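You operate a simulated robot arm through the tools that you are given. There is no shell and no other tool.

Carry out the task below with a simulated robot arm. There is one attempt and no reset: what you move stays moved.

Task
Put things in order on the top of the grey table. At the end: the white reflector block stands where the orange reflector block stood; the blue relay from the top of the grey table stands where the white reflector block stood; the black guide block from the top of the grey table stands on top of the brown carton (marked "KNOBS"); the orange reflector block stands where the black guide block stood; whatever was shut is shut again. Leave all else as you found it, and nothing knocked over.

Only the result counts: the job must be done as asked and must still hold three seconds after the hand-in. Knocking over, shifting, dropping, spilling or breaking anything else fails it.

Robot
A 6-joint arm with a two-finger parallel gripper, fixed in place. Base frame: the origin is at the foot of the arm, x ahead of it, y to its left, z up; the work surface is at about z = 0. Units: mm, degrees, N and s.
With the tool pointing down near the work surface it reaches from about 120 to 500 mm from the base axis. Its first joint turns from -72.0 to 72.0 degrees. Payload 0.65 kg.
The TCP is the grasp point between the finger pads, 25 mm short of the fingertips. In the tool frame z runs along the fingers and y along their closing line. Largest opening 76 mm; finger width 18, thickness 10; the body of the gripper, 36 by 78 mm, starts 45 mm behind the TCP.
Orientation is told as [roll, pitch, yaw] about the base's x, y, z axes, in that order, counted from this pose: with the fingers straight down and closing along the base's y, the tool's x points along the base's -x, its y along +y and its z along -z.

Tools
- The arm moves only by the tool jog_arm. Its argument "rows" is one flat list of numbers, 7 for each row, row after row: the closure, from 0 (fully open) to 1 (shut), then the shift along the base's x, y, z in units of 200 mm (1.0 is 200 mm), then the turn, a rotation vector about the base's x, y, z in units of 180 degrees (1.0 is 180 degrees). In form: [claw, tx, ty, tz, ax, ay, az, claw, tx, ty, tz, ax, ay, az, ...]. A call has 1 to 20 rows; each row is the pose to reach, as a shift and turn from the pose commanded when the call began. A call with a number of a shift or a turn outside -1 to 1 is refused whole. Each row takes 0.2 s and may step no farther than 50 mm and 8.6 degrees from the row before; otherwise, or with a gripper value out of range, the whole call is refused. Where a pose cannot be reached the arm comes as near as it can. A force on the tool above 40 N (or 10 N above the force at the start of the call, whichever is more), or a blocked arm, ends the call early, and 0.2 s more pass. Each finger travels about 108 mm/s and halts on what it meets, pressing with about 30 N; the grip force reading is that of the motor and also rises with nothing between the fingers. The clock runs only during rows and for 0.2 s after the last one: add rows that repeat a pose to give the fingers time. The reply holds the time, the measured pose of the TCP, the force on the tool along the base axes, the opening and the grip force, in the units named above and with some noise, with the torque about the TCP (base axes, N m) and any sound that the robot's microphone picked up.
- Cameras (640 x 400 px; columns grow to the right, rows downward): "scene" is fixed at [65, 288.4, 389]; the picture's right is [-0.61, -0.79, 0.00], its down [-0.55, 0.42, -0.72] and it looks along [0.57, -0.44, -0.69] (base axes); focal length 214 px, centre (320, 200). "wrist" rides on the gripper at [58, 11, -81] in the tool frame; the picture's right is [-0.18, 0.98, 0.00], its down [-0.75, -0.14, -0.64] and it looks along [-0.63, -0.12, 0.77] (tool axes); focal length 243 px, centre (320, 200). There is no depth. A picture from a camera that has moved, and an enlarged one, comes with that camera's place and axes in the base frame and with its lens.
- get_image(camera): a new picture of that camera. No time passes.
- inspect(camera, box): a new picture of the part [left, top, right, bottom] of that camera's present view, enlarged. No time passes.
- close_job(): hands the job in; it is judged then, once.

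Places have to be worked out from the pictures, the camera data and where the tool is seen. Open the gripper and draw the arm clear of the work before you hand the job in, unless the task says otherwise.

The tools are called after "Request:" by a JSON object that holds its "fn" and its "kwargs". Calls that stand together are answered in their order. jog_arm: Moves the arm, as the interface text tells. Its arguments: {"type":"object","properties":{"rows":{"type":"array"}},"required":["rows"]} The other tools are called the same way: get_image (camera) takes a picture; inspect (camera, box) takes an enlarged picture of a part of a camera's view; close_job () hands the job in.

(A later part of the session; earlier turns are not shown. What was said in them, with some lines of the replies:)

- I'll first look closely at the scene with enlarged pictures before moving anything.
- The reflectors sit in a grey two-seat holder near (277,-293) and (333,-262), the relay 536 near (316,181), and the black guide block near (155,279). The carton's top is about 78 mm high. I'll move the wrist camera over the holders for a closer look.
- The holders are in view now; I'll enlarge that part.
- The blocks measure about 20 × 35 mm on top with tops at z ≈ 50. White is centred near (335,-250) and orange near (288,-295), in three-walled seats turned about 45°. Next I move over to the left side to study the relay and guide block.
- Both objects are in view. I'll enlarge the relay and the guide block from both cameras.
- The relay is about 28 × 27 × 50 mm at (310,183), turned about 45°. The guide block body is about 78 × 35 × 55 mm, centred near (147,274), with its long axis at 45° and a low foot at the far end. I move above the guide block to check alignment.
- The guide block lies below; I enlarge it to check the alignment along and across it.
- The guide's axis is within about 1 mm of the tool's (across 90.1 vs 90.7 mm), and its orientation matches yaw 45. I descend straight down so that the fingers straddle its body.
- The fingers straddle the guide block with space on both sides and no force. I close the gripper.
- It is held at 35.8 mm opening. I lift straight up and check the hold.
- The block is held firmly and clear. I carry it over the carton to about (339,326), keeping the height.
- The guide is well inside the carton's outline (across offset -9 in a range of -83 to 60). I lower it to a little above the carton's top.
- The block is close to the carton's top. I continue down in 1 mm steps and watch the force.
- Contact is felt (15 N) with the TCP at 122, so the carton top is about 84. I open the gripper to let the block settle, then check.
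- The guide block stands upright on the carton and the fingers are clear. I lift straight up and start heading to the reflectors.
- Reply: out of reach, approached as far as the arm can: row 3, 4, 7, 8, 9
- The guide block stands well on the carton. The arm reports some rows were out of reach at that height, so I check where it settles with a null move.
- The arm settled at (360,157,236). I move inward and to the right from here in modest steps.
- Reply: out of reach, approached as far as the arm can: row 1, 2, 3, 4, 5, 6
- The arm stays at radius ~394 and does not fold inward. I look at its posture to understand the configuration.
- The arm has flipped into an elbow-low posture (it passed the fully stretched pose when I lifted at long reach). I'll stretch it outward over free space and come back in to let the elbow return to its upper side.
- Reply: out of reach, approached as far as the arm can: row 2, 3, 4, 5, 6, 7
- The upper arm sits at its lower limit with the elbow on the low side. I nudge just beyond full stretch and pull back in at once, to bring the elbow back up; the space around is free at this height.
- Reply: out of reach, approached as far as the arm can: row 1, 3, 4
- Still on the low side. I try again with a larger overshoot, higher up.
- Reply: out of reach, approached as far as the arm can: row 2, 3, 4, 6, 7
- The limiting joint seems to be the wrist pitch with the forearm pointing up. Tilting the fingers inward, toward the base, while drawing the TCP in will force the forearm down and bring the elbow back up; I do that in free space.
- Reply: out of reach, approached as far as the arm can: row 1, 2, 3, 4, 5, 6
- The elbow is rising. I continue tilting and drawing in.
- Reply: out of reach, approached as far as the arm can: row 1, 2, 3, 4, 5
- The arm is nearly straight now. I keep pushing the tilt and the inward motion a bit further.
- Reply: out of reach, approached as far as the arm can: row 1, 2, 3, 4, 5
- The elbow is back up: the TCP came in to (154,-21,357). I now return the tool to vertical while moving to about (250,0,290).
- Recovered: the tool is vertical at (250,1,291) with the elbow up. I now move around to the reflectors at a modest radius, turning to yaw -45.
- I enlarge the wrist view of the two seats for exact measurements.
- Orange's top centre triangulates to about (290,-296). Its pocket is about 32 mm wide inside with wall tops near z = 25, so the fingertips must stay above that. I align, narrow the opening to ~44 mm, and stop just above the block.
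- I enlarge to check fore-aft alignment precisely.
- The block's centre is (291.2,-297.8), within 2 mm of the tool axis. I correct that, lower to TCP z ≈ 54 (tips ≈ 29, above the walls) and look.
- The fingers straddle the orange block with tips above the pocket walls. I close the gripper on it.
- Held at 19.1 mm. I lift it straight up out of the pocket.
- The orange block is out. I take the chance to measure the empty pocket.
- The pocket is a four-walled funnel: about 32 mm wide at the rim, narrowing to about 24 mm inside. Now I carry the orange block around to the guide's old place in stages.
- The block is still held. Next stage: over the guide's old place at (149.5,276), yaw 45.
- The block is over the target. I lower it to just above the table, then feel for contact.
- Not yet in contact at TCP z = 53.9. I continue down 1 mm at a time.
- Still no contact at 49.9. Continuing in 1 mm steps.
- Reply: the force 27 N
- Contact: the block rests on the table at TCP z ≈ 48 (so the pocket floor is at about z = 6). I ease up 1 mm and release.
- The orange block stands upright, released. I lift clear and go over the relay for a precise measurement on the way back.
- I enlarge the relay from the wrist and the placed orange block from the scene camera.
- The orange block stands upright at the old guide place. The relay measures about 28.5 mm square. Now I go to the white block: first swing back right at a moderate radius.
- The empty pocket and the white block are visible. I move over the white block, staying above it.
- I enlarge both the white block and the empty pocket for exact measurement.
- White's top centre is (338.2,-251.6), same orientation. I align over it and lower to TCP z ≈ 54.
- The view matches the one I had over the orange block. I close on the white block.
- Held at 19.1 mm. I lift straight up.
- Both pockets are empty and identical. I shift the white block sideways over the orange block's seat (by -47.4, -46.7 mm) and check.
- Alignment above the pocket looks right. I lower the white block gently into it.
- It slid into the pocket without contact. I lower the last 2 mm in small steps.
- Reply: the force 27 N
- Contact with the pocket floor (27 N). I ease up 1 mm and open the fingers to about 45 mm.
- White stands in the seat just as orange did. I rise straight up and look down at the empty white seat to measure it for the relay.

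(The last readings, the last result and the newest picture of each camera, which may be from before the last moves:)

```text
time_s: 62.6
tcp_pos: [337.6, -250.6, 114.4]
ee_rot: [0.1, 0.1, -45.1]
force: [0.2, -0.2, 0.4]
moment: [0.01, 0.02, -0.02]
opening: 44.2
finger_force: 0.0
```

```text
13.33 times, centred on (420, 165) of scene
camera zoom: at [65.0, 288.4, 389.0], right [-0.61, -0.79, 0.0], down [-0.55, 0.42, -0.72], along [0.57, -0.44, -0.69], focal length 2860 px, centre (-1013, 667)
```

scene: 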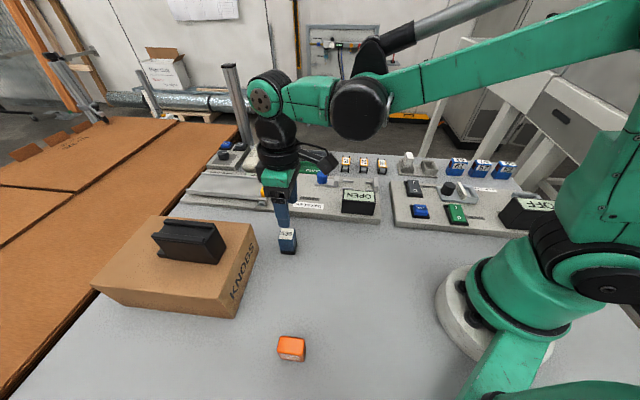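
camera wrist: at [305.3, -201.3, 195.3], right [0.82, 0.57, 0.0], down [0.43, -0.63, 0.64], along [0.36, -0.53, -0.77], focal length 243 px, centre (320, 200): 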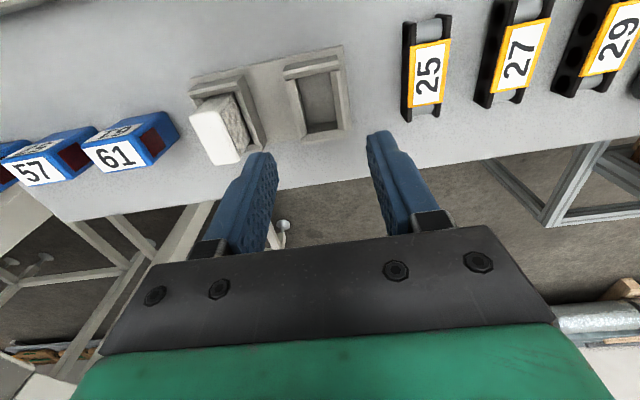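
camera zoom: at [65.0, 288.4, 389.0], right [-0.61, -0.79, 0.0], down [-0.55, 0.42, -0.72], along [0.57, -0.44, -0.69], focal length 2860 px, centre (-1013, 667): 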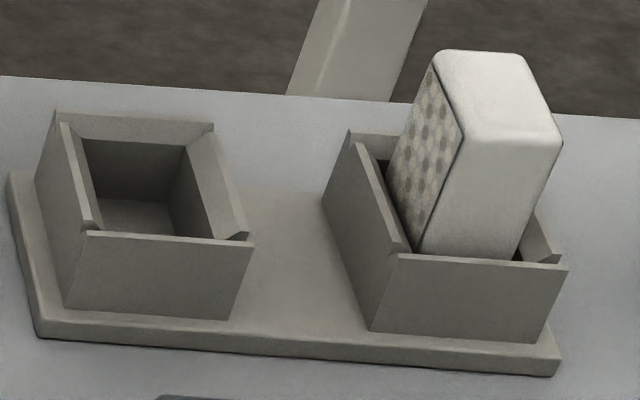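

The white seat has inner walls 24.5 mm apart with 45° lead-in bevels opening to 32.5 mm at the rim, centred at the spot where I gripped the white block. I now go back for the relay; its true width will show when I grip it.

Request:
{"fn": "jog_arm", "kwargs": {"rows": [0.4, -0.1, 0.08, 0.08, 0, 0, 0, 0.4, -0.2, 0.16, 0.16, 0, 0, 0, 0.4, -0.31, 0.25, 0.25, 0, 0, 0, 0.4, -0.42, 0.35, 0.33, 0, 0, 0, 0.4, -0.42, 0.5, 0.36, 0, 0, 0.045, 0.4, -0.415, 0.64, 0.37, 0, 0, 0.09, 0.4, -0.41, 0.78, 0.37, 0, 0, 0.135]}}

Request:
{"fn": "jog_arm", "kwargs": {"rows": [0.3, 0, 0.14, 0, 0, 0, 0.045, 0.3, 0, 0.28, 0, 0, 0, 0.09, 0.2, 0, 0.42, 0, 0, 0, 0.135, 0.2, 0, 0.56, 0, 0, 0, 0.18, 0.2, 0, 0.7, 0, 0, 0, 0.225, 0.2, 0, 0.83, 0, 0, 0, 0.27, 0.2, 0, 0.95, 0, 0, 0, 0.315]}}

```text
time_s: 64.2
tcp_pos: [256.2, -94.2, 187.7]
ee_rot: [0.1, 0.2, -20.7]
force: [0.3, 0.2, -0.2]
moment: [-0.02, 0.01, -0.03]
opening: 45.7
finger_force: 0.0
```

```text
time_s: 65.8
tcp_pos: [256.6, 95.9, 188.6]
ee_rot: [0.1, 0.0, 36.2]
force: [-0.9, -0.6, 0.8]
moment: [-0.01, -0.01, -0.01]
opening: 60.9
finger_force: 0.1
```

Next, over the relay with yaw 45, staying above its top.

Request:
{"fn": "jog_arm", "kwargs": {"rows": [0.3, 0.07, 0.11, -0.1, 0, 0, 0.012, 0.3, 0.14, 0.22, -0.2, 0, 0, 0.024, 0.3, 0.21, 0.33, -0.3, 0, 0, 0.036, 0.3, 0.275, 0.439, -0.42, 0, 0, 0.049, 0.3, 0.275, 0.439, -0.42, 0, 0, 0.049]}}

Request:
{"fn": "get_image", "kwargs": {"camera": "wrist"}}

Request:
{"fn": "inspect", "kwargs": {"camera": "wrist", "box": [260, 60, 380, 200]}}

```text
time_s: 67.0
tcp_pos: [312.9, 183.4, 103.4]
ee_rot: [0.1, 0.2, 45.0]
force: [-0.2, 0.4, 0.6]
moment: [0.0, -0.04, -0.03]
opening: 53.2
finger_force: 0.0
```

```text
taken
camera wrist: at [264.1, 150.3, 184.9], right [-0.56, 0.83, 0.0], down [0.63, 0.43, 0.64], along [0.53, 0.36, -0.77], focal length 243 px, centre (320, 200)
```

wrist: 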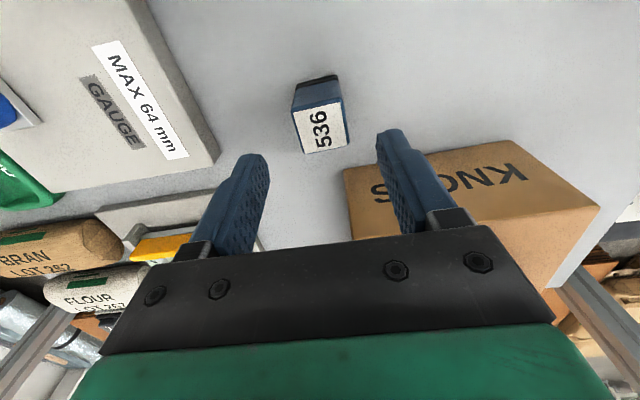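

```text
2.86 times, centred on (320, 130) of wrist
camera zoom: at [264.1, 150.3, 184.9], right [-0.56, 0.83, 0.0], down [0.63, 0.43, 0.64], along [0.53, 0.36, -0.77], focal length 693 px, centre (320, 400)
```

zoom: 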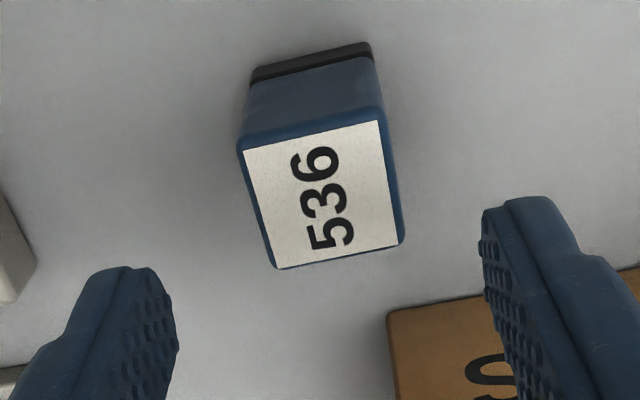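

Relay centre (312.2,184.5), edges at about 47°. I align, turn 2°, and lower to TCP z ≈ 46.

Request:
{"fn": "jog_arm", "kwargs": {"rows": [0.3, -0.0043, 0.0043, -0.08, 0, 0, 0.011, 0.3, -0.0043, 0.0043, -0.17, 0, 0, 0.011, 0.3, -0.0043, 0.0043, -0.25, 0, 0, 0.011, 0.3, -0.0043, 0.0043, -0.287, 0, 0, 0.011, 0.3, -0.0043, 0.0043, -0.287, 0, 0, 0.011]}}

Request:
{"fn": "inspect", "kwargs": {"camera": "wrist", "box": [220, 40, 420, 260]}}

Request:
{"fn": "inspect", "kwargs": {"camera": "scene", "box": [240, 180, 340, 270]}}

```text
time_s: 68.2
tcp_pos: [311.1, 184.2, 46.3]
ee_rot: [0.1, 0.1, 46.8]
force: [0.3, -0.9, -0.1]
moment: [0.01, 0.03, 0.0]
opening: 53.2
finger_force: 0.1
```

```text
1.82 times, centred on (320, 150) of wrist
camera zoom: at [263.6, 149.2, 127.8], right [-0.59, 0.81, 0.0], down [0.62, 0.45, 0.64], along [0.52, 0.38, -0.77], focal length 441 px, centre (320, 291)
```

zoom: 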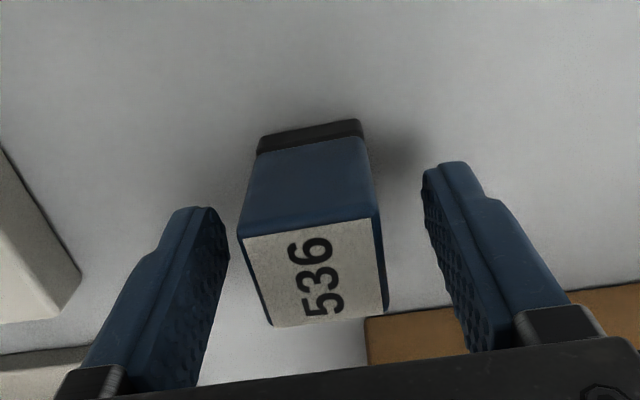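

```text
4.44 times, centred on (290, 225) of scene
camera zoom: at [65.0, 288.4, 389.0], right [-0.61, -0.79, 0.0], down [-0.55, 0.42, -0.72], along [0.57, -0.44, -0.69], focal length 953 px, centre (453, 89)
```

zoom: 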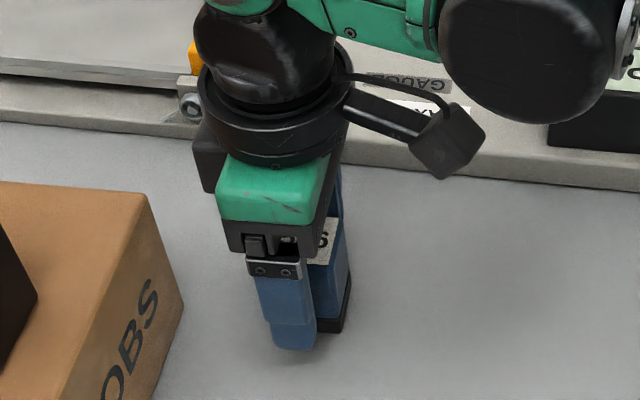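

The relay sits between the fingers. I close and read its width.

Request:
{"fn": "jog_arm", "kwargs": {"rows": [0.45, 0, 0, 0, 0, 0, 0, 0.6, 0, 0, 0, 0, 0, 0, 0.75, 0, 0, 0, 0, 0, 0, 1, 0, 0, 0, 0, 0, 0, 1, 0, 0, 0, 0, 0, 0]}}

Request:
{"fn": "inspect", "kwargs": {"camera": "wrist", "box": [220, 40, 420, 260]}}

```text
time_s: 69.4
tcp_pos: [309.7, 183.1, 47.1]
ee_rot: [0.0, 0.1, 46.8]
force: [0.2, 0.2, -0.3]
moment: [-0.02, 0.04, 0.03]
opening: 29.3
finger_force: 30.1
```

```text
1.82 times, centred on (320, 150) of wrist
camera zoom: at [263.7, 149.2, 128.0], right [-0.59, 0.81, 0.0], down [0.62, 0.45, 0.64], along [0.52, 0.38, -0.77], focal length 441 px, centre (320, 291)
```

zoom: 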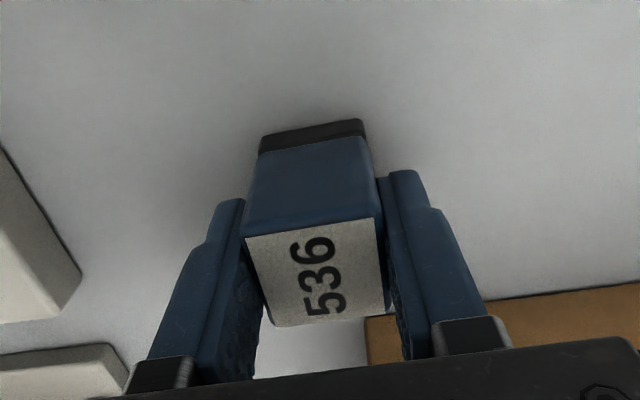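

The relay is 29.3 mm wide, so it cannot drop to the pocket floor. It will seat in the 45° lead-in of the white seat, which is 32.5 mm at the rim. I lift it and carry it back.

Request:
{"fn": "jog_arm", "kwargs": {"rows": [1, 0, 0, 0.02, 0, 0, 0, 1, 0, 0, 0.1, 0, 0, 0, 1, 0, 0, 0.3, 0, 0, 0, 1, 0, 0, 0.5, 0, 0, 0, 1, -0.07, -0.12, 0.6, 0, 0, -0.046, 1, -0.14, -0.26, 0.7, 0, 0, -0.092, 1, -0.2, -0.4, 0.72, 0, 0, -0.138, 1, -0.26, -0.55, 0.72, 0, 0, -0.184, 1, -0.27, -0.72, 0.72, 0, 0, -0.23, 1, -0.27, -0.89, 0.72, 0, 0, -0.276]}}

Request:
{"fn": "get_image", "kwargs": {"camera": "wrist"}}

```text
time_s: 71.6
tcp_pos: [255.8, 5.7, 191.1]
ee_rot: [0.1, 0.1, -3.0]
force: [-0.5, -0.4, -1.2]
moment: [0.0, -0.01, 0.01]
opening: 29.6
finger_force: 30.2
```

```text
taken
camera wrist: at [198.8, 19.7, 271.9], right [0.23, 0.97, 0.0], down [0.74, -0.18, 0.64], along [0.62, -0.15, -0.77], focal length 243 px, centre (320, 200)
```

wrist: 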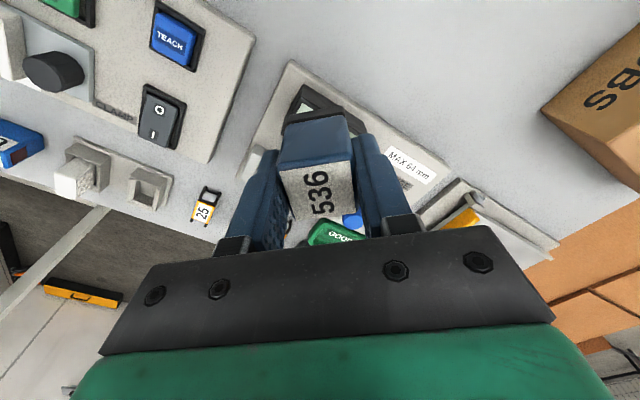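

The relay is held firmly. I continue to the right with the turn to yaw -45.

Request:
{"fn": "jog_arm", "kwargs": {"rows": [1, -0.003, -0.155, -0.008, 0, 0, -0.0389, 1, -0.007, -0.31, -0.017, 0, 0, -0.0778, 1, -0.01, -0.465, -0.025, 0, 0, -0.1167, 1, -0.013, -0.62, -0.033, 0, 0, -0.1556, 1, -0.017, -0.775, -0.042, 0, 0, -0.1944, 1, -0.02, -0.93, -0.05, 0, 0, -0.2333, 1, -0.02, -0.93, -0.05, 0, 0, -0.2333]}}

Request:
{"fn": "get_image", "kwargs": {"camera": "wrist"}}

```text
time_s: 73.2
tcp_pos: [253.0, -179.9, 178.7]
ee_rot: [0.1, 0.1, -44.8]
force: [0.2, -0.4, -1.5]
moment: [0.0, -0.02, 0.0]
opening: 29.5
finger_force: 30.1
```

```text
taken
camera wrist: at [219.2, -131.2, 261.6], right [0.82, 0.57, 0.0], down [0.43, -0.63, 0.64], along [0.36, -0.53, -0.77], focal length 243 px, centre (320, 200)
```

wrist: 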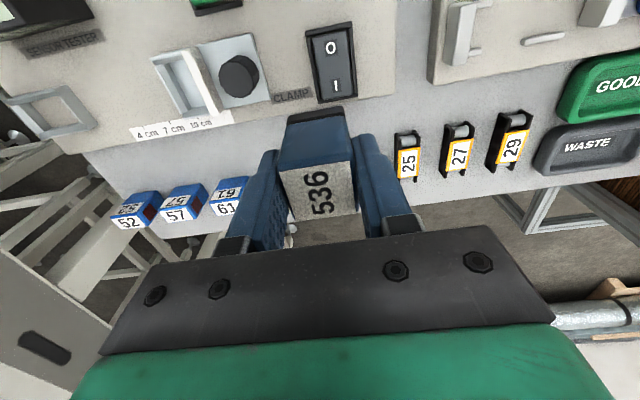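

I carry it over the white seat, matching the wrist-camera position I had when gripping the white block, and stop well above.

Request:
{"fn": "jog_arm", "kwargs": {"rows": [1, 0.11, -0.09, 0, 0, 0, 0, 1, 0.22, -0.18, 0, 0, 0, 0, 1, 0.33, -0.27, -0.05, 0, 0, 0, 1, 0.431, -0.357, -0.12, 0, 0, 0, 1, 0.431, -0.357, -0.26, 0, 0, 0, 1, 0.431, -0.357, -0.35, 0, 0, 0, 1, 0.431, -0.357, -0.35, 0, 0, 0]}}

Request:
{"fn": "get_image", "kwargs": {"camera": "wrist"}}

Request:
{"fn": "inspect", "kwargs": {"camera": "wrist", "box": [240, 30, 400, 130]}}

Request:
{"fn": "inspect", "kwargs": {"camera": "scene", "box": [380, 110, 476, 180]}}

```text
time_s: 74.8
tcp_pos: [338.9, -251.7, 110.6]
ee_rot: [0.1, 0.0, -44.8]
force: [0.0, -1.0, -0.8]
moment: [-0.02, 0.01, -0.01]
opening: 29.4
finger_force: 29.7
```

```text
taken
camera wrist: at [305.4, -202.1, 191.0], right [0.82, 0.57, 0.0], down [0.43, -0.63, 0.64], along [0.37, -0.53, -0.77], focal length 243 px, centre (320, 200)
```

wrist: 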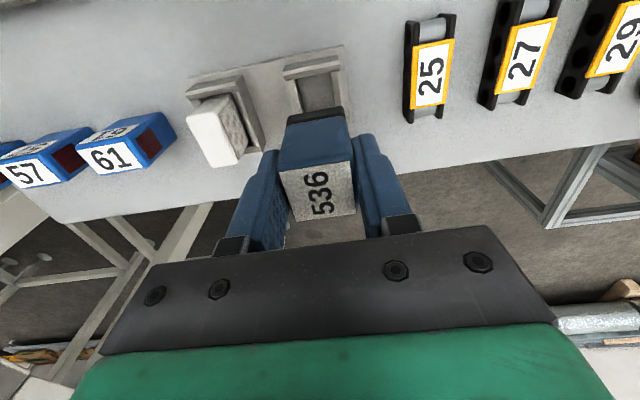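

```text
4.00 times, centred on (320, 80) of wrist
camera zoom: at [305.4, -202.1, 191.0], right [0.82, 0.57, 0.0], down [0.43, -0.63, 0.64], along [0.37, -0.53, -0.77], focal length 970 px, centre (320, 680)
```

zoom: 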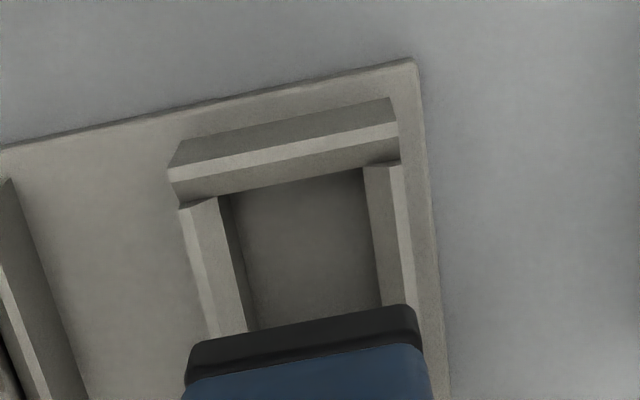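

```text
5.71 times, centred on (428, 145) of scene
camera zoom: at [65.0, 288.4, 389.0], right [-0.61, -0.79, 0.0], down [-0.55, 0.42, -0.72], along [0.57, -0.44, -0.69], focal length 1226 px, centre (-297, 514)
```

zoom: 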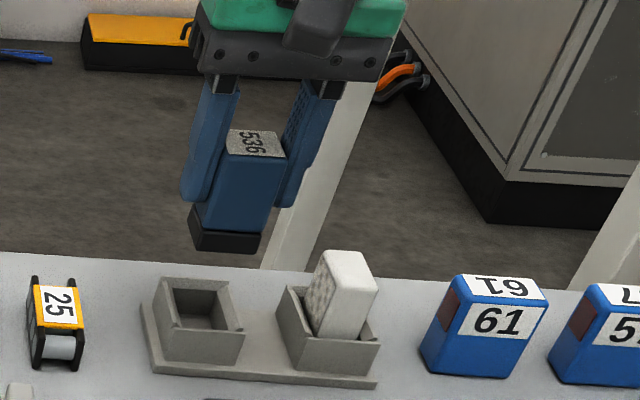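

I enlarge further to measure the relay's base against the seat rim.

Request:
{"fn": "inspect", "kwargs": {"camera": "wrist", "box": [272, 50, 360, 120]}}

Request:
{"fn": "inspect", "kwargs": {"camera": "wrist", "box": [276, 100, 352, 147]}}

```text
5.71 times, centred on (316, 85) of wrist
camera zoom: at [305.4, -202.1, 191.0], right [0.82, 0.57, 0.0], down [0.43, -0.63, 0.64], along [0.37, -0.53, -0.77], focal length 1386 px, centre (343, 857)
```

zoom: 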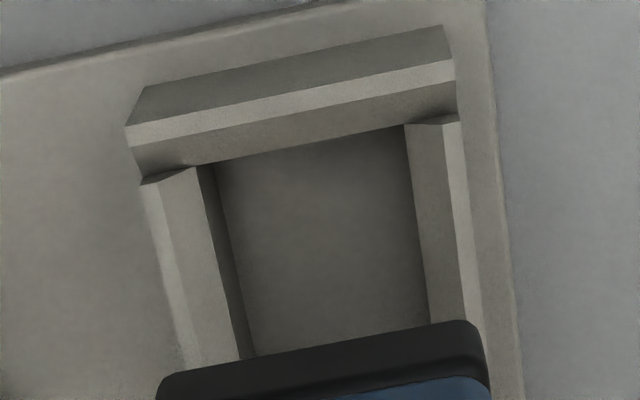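

```text
8.42 times, centred on (314, 124) of wrist
camera zoom: at [305.4, -202.1, 191.0], right [0.82, 0.57, 0.0], down [0.43, -0.63, 0.64], along [0.37, -0.53, -0.77], focal length 2043 px, centre (370, 844)
```

zoom: 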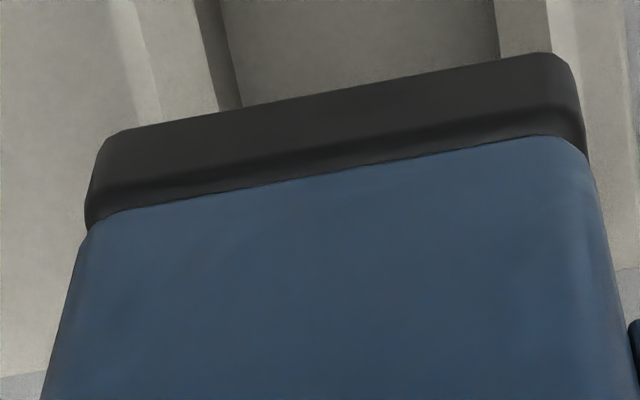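

By the same camera model, the relay's centre is at 62.3 and the seat's centre at 60.9–61.0 along the holder, so I shift by about -1.2 mm along it and -1.3 mm fore-aft. Then I lower to a few mm above the rim.

Request:
{"fn": "jog_arm", "kwargs": {"rows": [1, -0.009, 0, -0.04, 0, 0, 0, 1, -0.009, 0, -0.1, 0, 0, 0, 1, -0.009, 0, -0.14, 0, 0, 0, 1, -0.009, 0, -0.17, 0, 0, 0, 1, -0.009, 0, -0.175, 0, 0, 0, 1, -0.009, 0, -0.175, 0, 0, 0]}}

Request:
{"fn": "inspect", "kwargs": {"camera": "wrist", "box": [240, 50, 400, 150]}}

Request:
{"fn": "inspect", "kwargs": {"camera": "scene", "box": [388, 135, 452, 175]}}

```text
time_s: 76.2
tcp_pos: [337.9, -251.6, 74.9]
ee_rot: [0.1, 0.1, -44.9]
force: [-0.3, -0.2, -1.0]
moment: [0.01, -0.04, -0.01]
opening: 29.7
finger_force: 30.0
```

```text
4.00 times, centred on (320, 100) of wrist
camera zoom: at [303.7, -203.0, 156.6], right [0.82, 0.57, 0.0], down [0.43, -0.63, 0.64], along [0.37, -0.53, -0.77], focal length 970 px, centre (320, 600)
```

zoom: 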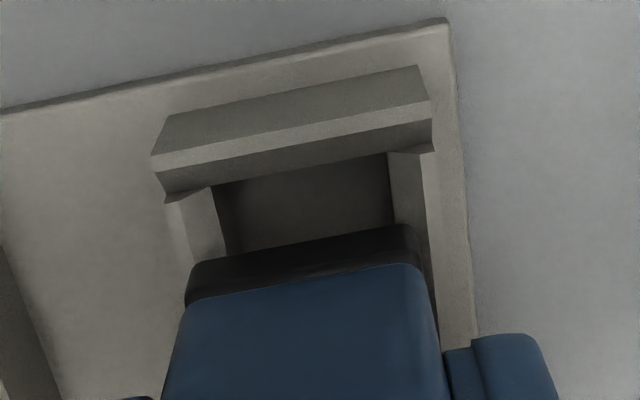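

```text
10.00 times, centred on (420, 155) of scene
camera zoom: at [65.0, 288.4, 389.0], right [-0.61, -0.79, 0.0], down [-0.55, 0.42, -0.72], along [0.57, -0.44, -0.69], focal length 2145 px, centre (-680, 650)
```

zoom: 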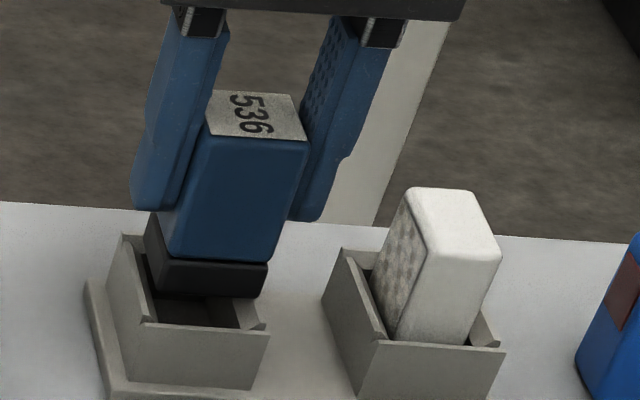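

I enlarge more to verify the centring now, close to the rim.

Request:
{"fn": "inspect", "kwargs": {"camera": "wrist", "box": [272, 60, 360, 130]}}

Request:
{"fn": "inspect", "kwargs": {"camera": "scene", "box": [394, 150, 426, 170]}}

```text
5.71 times, centred on (316, 95) of wrist
camera zoom: at [303.7, -203.0, 156.6], right [0.82, 0.57, 0.0], down [0.43, -0.63, 0.64], along [0.37, -0.53, -0.77], focal length 1386 px, centre (343, 800)
```

zoom: 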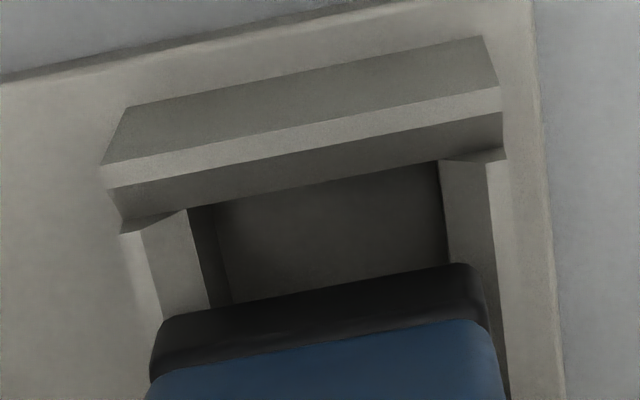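

```text
16.00 times, centred on (410, 160) of scene
camera zoom: at [65.0, 288.4, 389.0], right [-0.61, -0.79, 0.0], down [-0.55, 0.42, -0.72], along [0.57, -0.44, -0.69], focal length 3432 px, centre (-1120, 840)
```

zoom: 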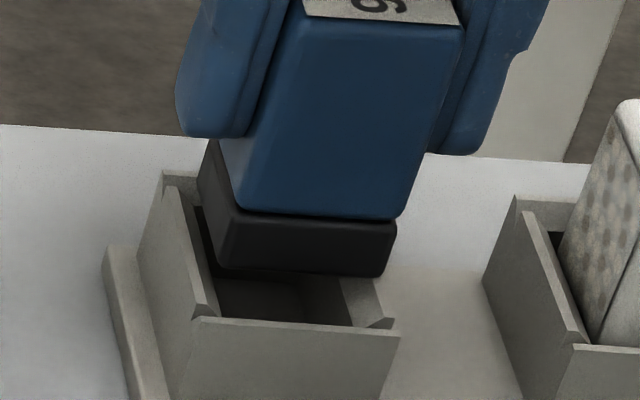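

The relay is now about 0.8 mm short of centre along the holder. I shift it back by 0.75 mm and lower in small steps toward the lead-in.

Request:
{"fn": "jog_arm", "kwargs": {"rows": [1, 0.0027, 0.0027, 0, 0, 0, 0, 1, 0.0027, 0.0027, -0.01, 0, 0, 0, 1, 0.0027, 0.0027, -0.02, 0, 0, 0, 1, 0.0027, 0.0027, -0.03, 0, 0, 0, 1, 0.0027, 0.0027, -0.03, 0, 0, 0]}}

Request:
{"fn": "inspect", "kwargs": {"camera": "wrist", "box": [272, 60, 360, 130]}}

Request:
{"fn": "inspect", "kwargs": {"camera": "scene", "box": [394, 150, 426, 170]}}

```text
time_s: 77.4
tcp_pos: [337.5, -250.8, 70.4]
ee_rot: [0.1, 0.0, -44.8]
force: [1.5, 1.3, 26.9]
moment: [0.06, -0.03, -0.02]
opening: 29.5
finger_force: 29.6
```

```text
5.71 times, centred on (316, 95) of wrist
camera zoom: at [304.3, -202.5, 151.1], right [0.82, 0.57, 0.0], down [0.43, -0.63, 0.64], along [0.37, -0.53, -0.77], focal length 1386 px, centre (343, 800)
```

zoom: 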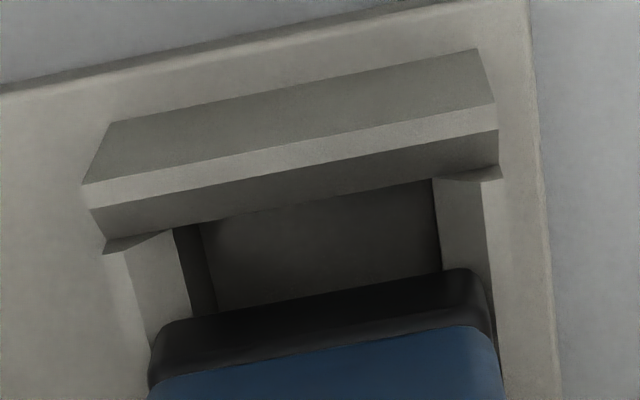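

```text
16.00 times, centred on (410, 160) of scene
camera zoom: at [64.9, 288.5, 389.0], right [-0.61, -0.79, 0.0], down [-0.55, 0.42, -0.72], along [0.57, -0.44, -0.69], focal length 3432 px, centre (-1120, 840)
```

zoom: 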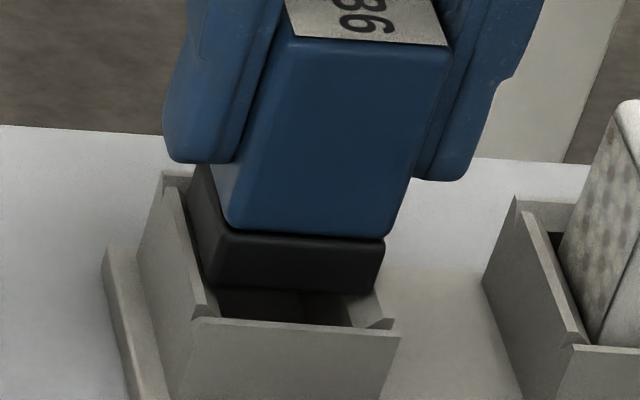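

Contact: 27 N straight up with nearly no sideways force or moment, so both side bevels carry the relay evenly. I ease the load slightly and open the fingers gently.

Request:
{"fn": "jog_arm", "kwargs": {"rows": [1, 0, 0, 0.003, 0, 0, 0, 1, 0, 0, 0.004, 0, 0, 0]}}

```text
time_s: 78.0
tcp_pos: [336.7, -251.8, 70.3]
ee_rot: [0.1, 0.1, -44.7]
force: [2.0, 0.3, 0.3]
moment: [0.07, -0.11, 0.0]
opening: 29.5
finger_force: 30.1
```

Load is off. I touch down 0.4 mm and open the fingers in small steps.

Request:
{"fn": "jog_arm", "kwargs": {"rows": [1, 0, 0, -0.002, 0, 0, 0, 0.6, 0, 0, -0.002, 0, 0, 0, 0.57, 0, 0, -0.002, 0, 0, 0, 0.52, 0, 0, -0.002, 0, 0, 0, 0.42, 0, 0, -0.002, 0, 0, 0, 0.42, 0, 0, -0.002, 0, 0, 0]}}

Request:
{"fn": "inspect", "kwargs": {"camera": "wrist", "box": [220, 60, 420, 260]}}

Request:
{"fn": "inspect", "kwargs": {"camera": "scene", "box": [388, 135, 452, 175]}}

```text
time_s: 79.4
tcp_pos: [337.9, -250.9, 70.0]
ee_rot: [0.1, 0.1, -44.8]
force: [0.2, 0.8, -0.1]
moment: [0.0, -0.03, 0.01]
opening: 44.2
finger_force: 0.1
```

```text
2.00 times, centred on (320, 160) of wrist
camera zoom: at [304.1, -202.3, 151.4], right [0.82, 0.57, 0.0], down [0.43, -0.63, 0.64], along [0.37, -0.53, -0.77], focal length 485 px, centre (320, 280)
```

zoom: 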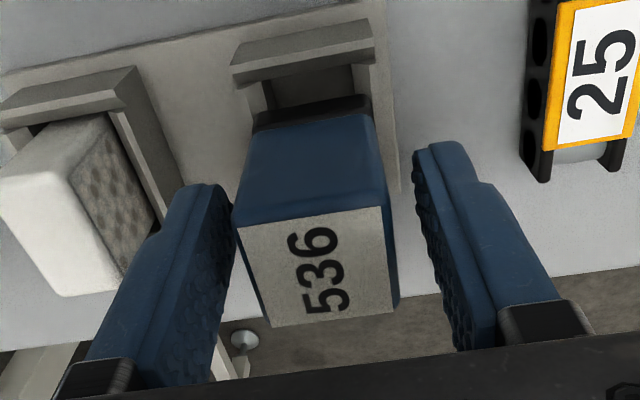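

```text
10.00 times, centred on (420, 155) of scene
camera zoom: at [65.0, 288.4, 389.0], right [-0.61, -0.79, 0.0], down [-0.55, 0.42, -0.72], along [0.57, -0.44, -0.69], focal length 2145 px, centre (-680, 650)
```

zoom: 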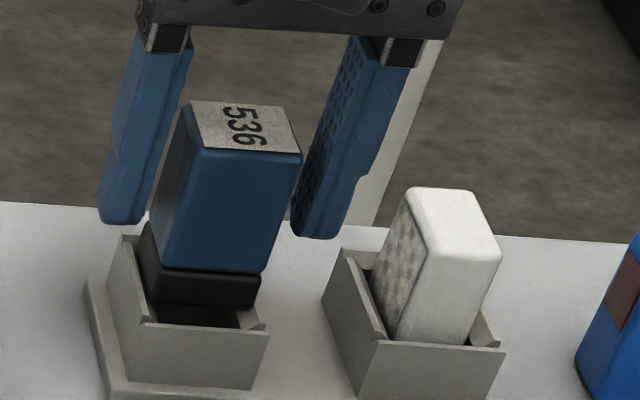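

The relay stays upright after release, with no visible lateral shift. I raise the gripper straight up, slowly at first.

Request:
{"fn": "jog_arm", "kwargs": {"rows": [0.42, 0, 0, 0.02, 0, 0, 0, 0.42, 0, 0, 0.06, 0, 0, 0, 0.42, 0, 0, 0.14, 0, 0, 0, 0.42, 0, 0, 0.24, 0, 0, 0, 0.42, 0, 0, 0.34, 0, 0, 0, 0.42, 0, 0, 0.34, 0, 0, 0]}}

Request:
{"fn": "get_image", "kwargs": {"camera": "wrist"}}

Request:
{"fn": "inspect", "kwargs": {"camera": "scene", "box": [388, 135, 452, 175]}}

```text
time_s: 80.8
tcp_pos: [335.3, -250.3, 139.4]
ee_rot: [0.2, 0.1, -44.8]
force: [-0.4, -0.7, -0.2]
moment: [0.01, -0.02, -0.01]
opening: 44.1
finger_force: 0.2
```

```text
taken
camera wrist: at [303.6, -201.9, 220.1], right [0.82, 0.57, 0.0], down [0.43, -0.63, 0.64], along [0.37, -0.53, -0.77], focal length 243 px, centre (320, 200)
```

wrist: 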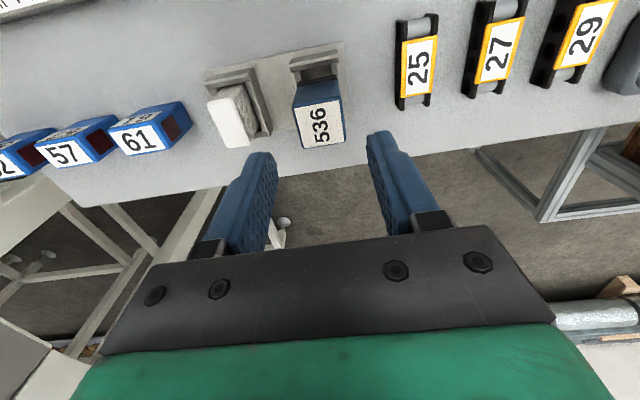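

```text
10.00 times, centred on (420, 155) of scene
camera zoom: at [65.0, 288.4, 389.0], right [-0.61, -0.79, 0.0], down [-0.55, 0.42, -0.72], along [0.57, -0.44, -0.69], focal length 2145 px, centre (-680, 650)
```

zoom: 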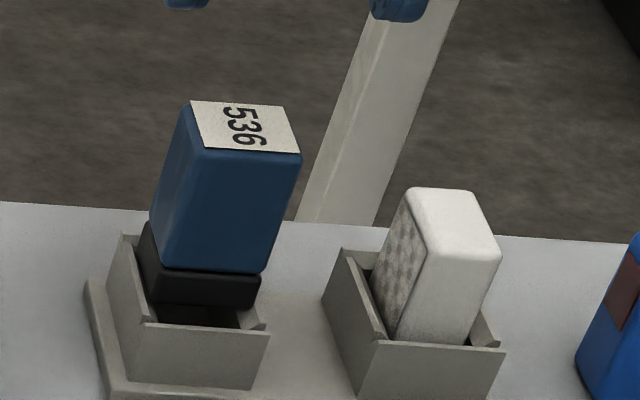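

The relay stands by itself. I check its uprightness and place with enlarged views.

Request:
{"fn": "inspect", "kwargs": {"camera": "wrist", "box": [200, 40, 360, 160]}}

Request:
{"fn": "inspect", "kwargs": {"camera": "wrist", "box": [280, 40, 360, 160]}}

Request:
{"fn": "inspect", "kwargs": {"camera": "scene", "box": [396, 140, 428, 180]}}

```text
3.33 times, centred on (280, 100) of wrist
camera zoom: at [303.6, -201.9, 220.1], right [0.82, 0.57, 0.0], down [0.43, -0.63, 0.64], along [0.37, -0.53, -0.77], focal length 809 px, centre (453, 533)
```

zoom: 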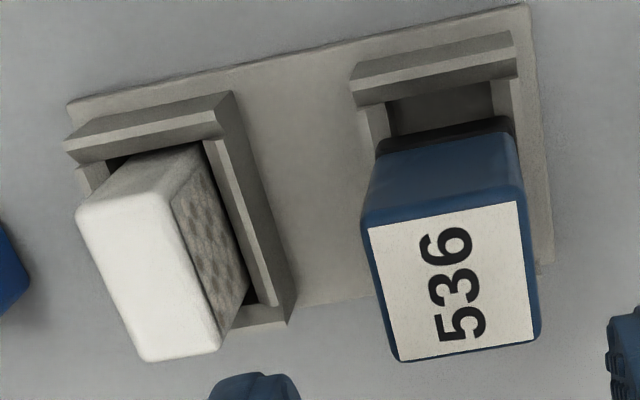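

```text
3.33 times, centred on (320, 100) of wrist
camera zoom: at [303.6, -201.9, 220.1], right [0.82, 0.57, 0.0], down [0.43, -0.63, 0.64], along [0.37, -0.53, -0.77], focal length 809 px, centre (320, 533)
```

zoom: 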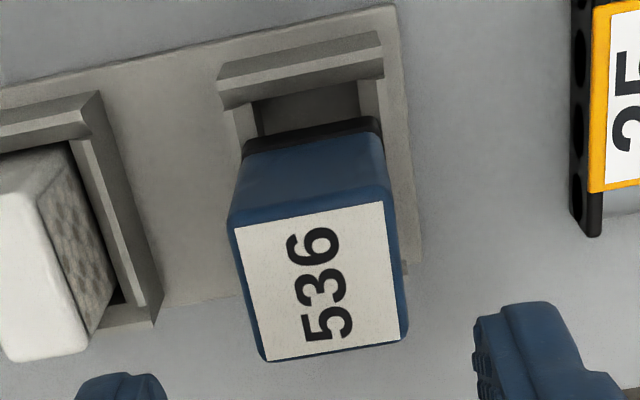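

```text
10.00 times, centred on (412, 160) of scene
camera zoom: at [65.0, 288.4, 389.0], right [-0.61, -0.79, 0.0], down [-0.55, 0.42, -0.72], along [0.57, -0.44, -0.69], focal length 2145 px, centre (-600, 600)
```

zoom: 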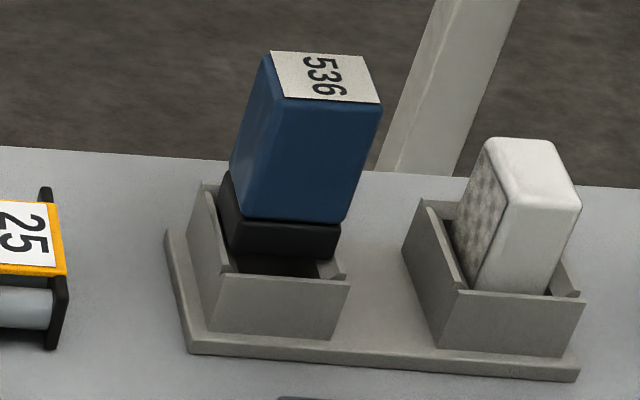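

The relay's top centre (61.2, 418.3 in holder axes) lies directly above the seat centre with no measurable tilt. White stands in the orange seat. I retract the arm in stages, opening the gripper on the way.

Request:
{"fn": "jog_arm", "kwargs": {"rows": [0.42, -0.1, 0.085, 0.06, 0, 0, 0, 0.42, -0.2, 0.17, 0.12, 0, 0, 0, 0.42, -0.31, 0.26, 0.18, 0, 0, 0, 0.3, -0.42, 0.35, 0.23, 0, 0, 0, 0.1, -0.42, 0.5, 0.26, 0, 0, 0.045, 0, -0.415, 0.64, 0.28, 0, 0, 0.09, 0, -0.41, 0.78, 0.3, 0, 0, 0.135]}}

Request:
{"fn": "jog_arm", "kwargs": {"rows": [0, 0, 0.15, 0.08, 0, 0, 0.04, 0, 0, 0.3, 0.16, 0, 0, 0.08, 0, 0, 0.45, 0.24, 0, 0, 0.11, 0, 0.05, 0.55, 0.32, 0, 0, 0.115, 0, 0.05, 0.55, 0.32, 0, 0, 0.115]}}

Request:
{"fn": "get_image", "kwargs": {"camera": "scene"}}

Request:
{"fn": "get_image", "kwargs": {"camera": "wrist"}}

```text
time_s: 82.4
tcp_pos: [254.5, -95.1, 197.0]
ee_rot: [0.1, 0.1, -20.4]
force: [0.2, -0.1, 0.1]
moment: [0.01, 0.01, -0.02]
opening: 75.9
finger_force: 0.1
```

```text
time_s: 83.6
tcp_pos: [264.6, 16.4, 260.9]
ee_rot: [0.1, 0.1, 0.2]
force: [-0.8, 0.3, 1.0]
moment: [-0.01, 0.01, 0.01]
opening: 76.2
finger_force: 0.0
```

```text
taken
```

scene: 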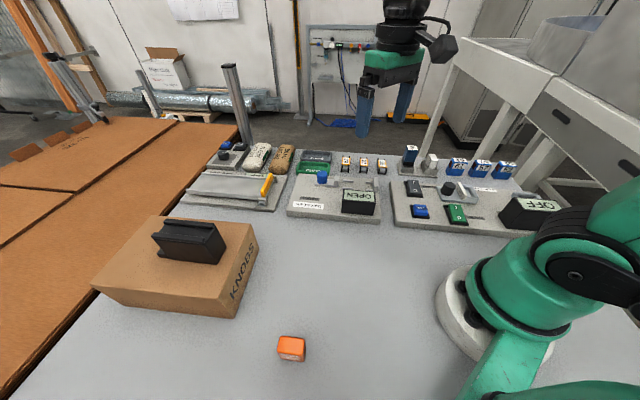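

```text
taken
camera wrist: at [206.9, 26.3, 343.2], right [0.18, 0.98, 0.0], down [0.75, -0.14, 0.64], along [0.63, -0.11, -0.77], focal length 243 px, centre (320, 200)
```

wrist: 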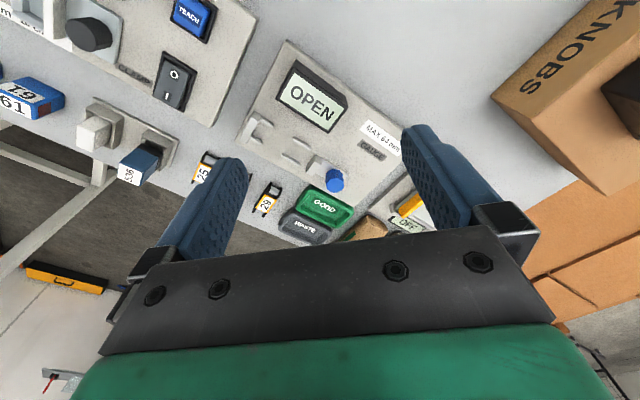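

The arm is clear. I verify each result once more with enlarged pictures before handing in.

Request:
{"fn": "inspect", "kwargs": {"camera": "scene", "box": [390, 135, 470, 185]}}

Request:
{"fn": "inspect", "kwargs": {"camera": "scene", "box": [80, 200, 360, 380]}}

Request:
{"fn": "inspect", "kwargs": {"camera": "scene", "box": [160, 130, 400, 280]}}

Request:
{"fn": "inspect", "kwargs": {"camera": "scene", "box": [370, 130, 580, 260]}}

```text
8.00 times, centred on (430, 160) of scene
camera zoom: at [65.0, 288.4, 389.0], right [-0.61, -0.79, 0.0], down [-0.55, 0.42, -0.72], along [0.57, -0.44, -0.69], focal length 1716 px, centre (-560, 520)
```

zoom: 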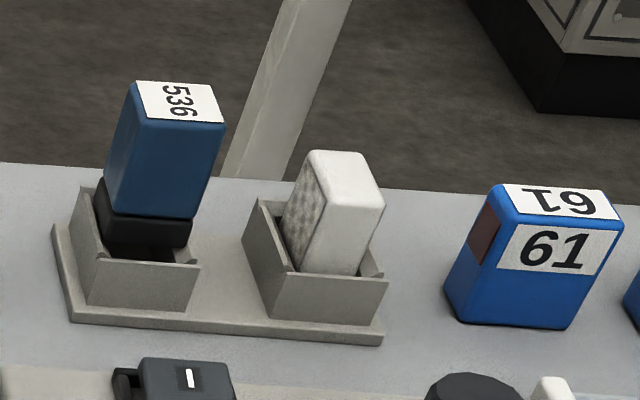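

```text
2.22 times, centred on (220, 290) of scene
camera zoom: at [65.0, 288.4, 389.0], right [-0.61, -0.79, 0.0], down [-0.55, 0.42, -0.72], along [0.57, -0.44, -0.69], focal length 477 px, centre (542, 0)
```

zoom: 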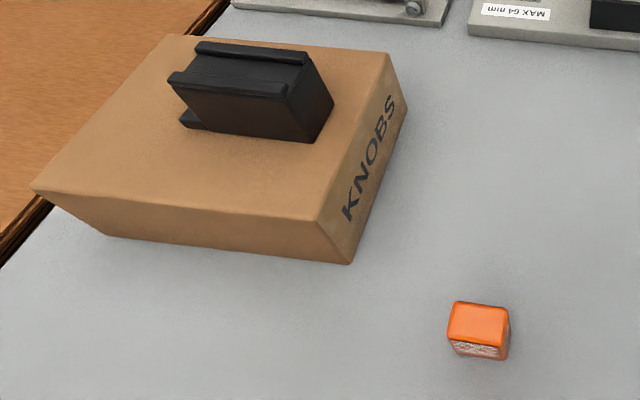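

```text
2.67 times, centred on (280, 205) of scene
camera zoom: at [65.0, 288.4, 389.0], right [-0.61, -0.79, 0.0], down [-0.55, 0.42, -0.72], along [0.57, -0.44, -0.69], focal length 572 px, centre (427, 187)
```

zoom: 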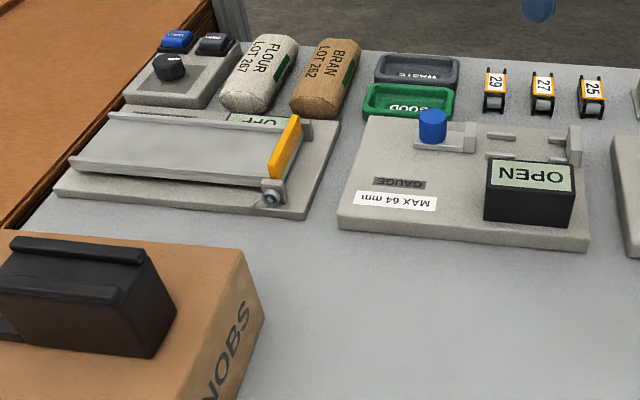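

```text
3.05 times, centred on (475, 195) of scene
camera zoom: at [65.0, 288.4, 389.0], right [-0.61, -0.79, 0.0], down [-0.55, 0.42, -0.72], along [0.57, -0.44, -0.69], focal length 654 px, centre (-152, 215)
```

zoom: 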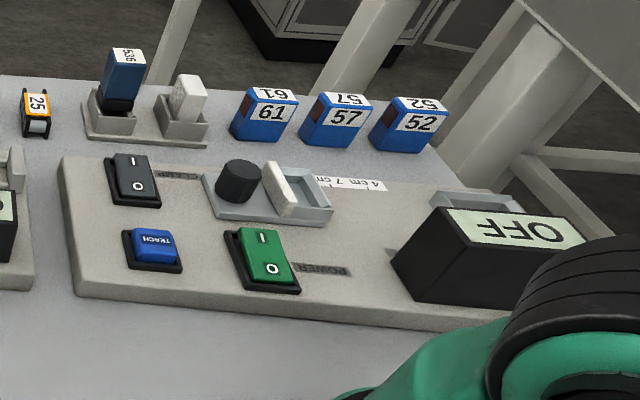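

Everything checks out. White is in the orange seat, and the relay stands upright and steady on the white seat. The guide block is on the carton, which has not moved, and orange is at the guide's old place. All other items look unchanged and the gripper is open and clear, so I hand the job in.

Request:
{"fn": "close_job", "kwargs": {}}

```text
The job is handed in.
```

I handed the job in with all four items moved. The one compromise is the blue relay: it stands over the white block's spot but rests higher than the white block did.

- **White reflector block:** it stands in the orange block's pocket, seated on the floor in the same orientation.
- **Blue relay (536):** at about 29 mm wide it cannot fit the white block's pocket, which is about 24 mm wide inside. It rests upright and centred on the pocket's sloped rim, with its base about 17 mm above the pocket floor. It was still upright about 3 seconds after I let go.
- **Black guide block:** it stands upright on top of the KNOBS carton, well inside its edges. The carton did not move.
- **Orange reflector block:** it stands upright where the guide block was, within a few millimetres.

I opened nothing, so nothing needed shutting. The other items looked unchanged in the last pictures, and the arm is clear with the gripper open. The result of the judging was not shown to me.
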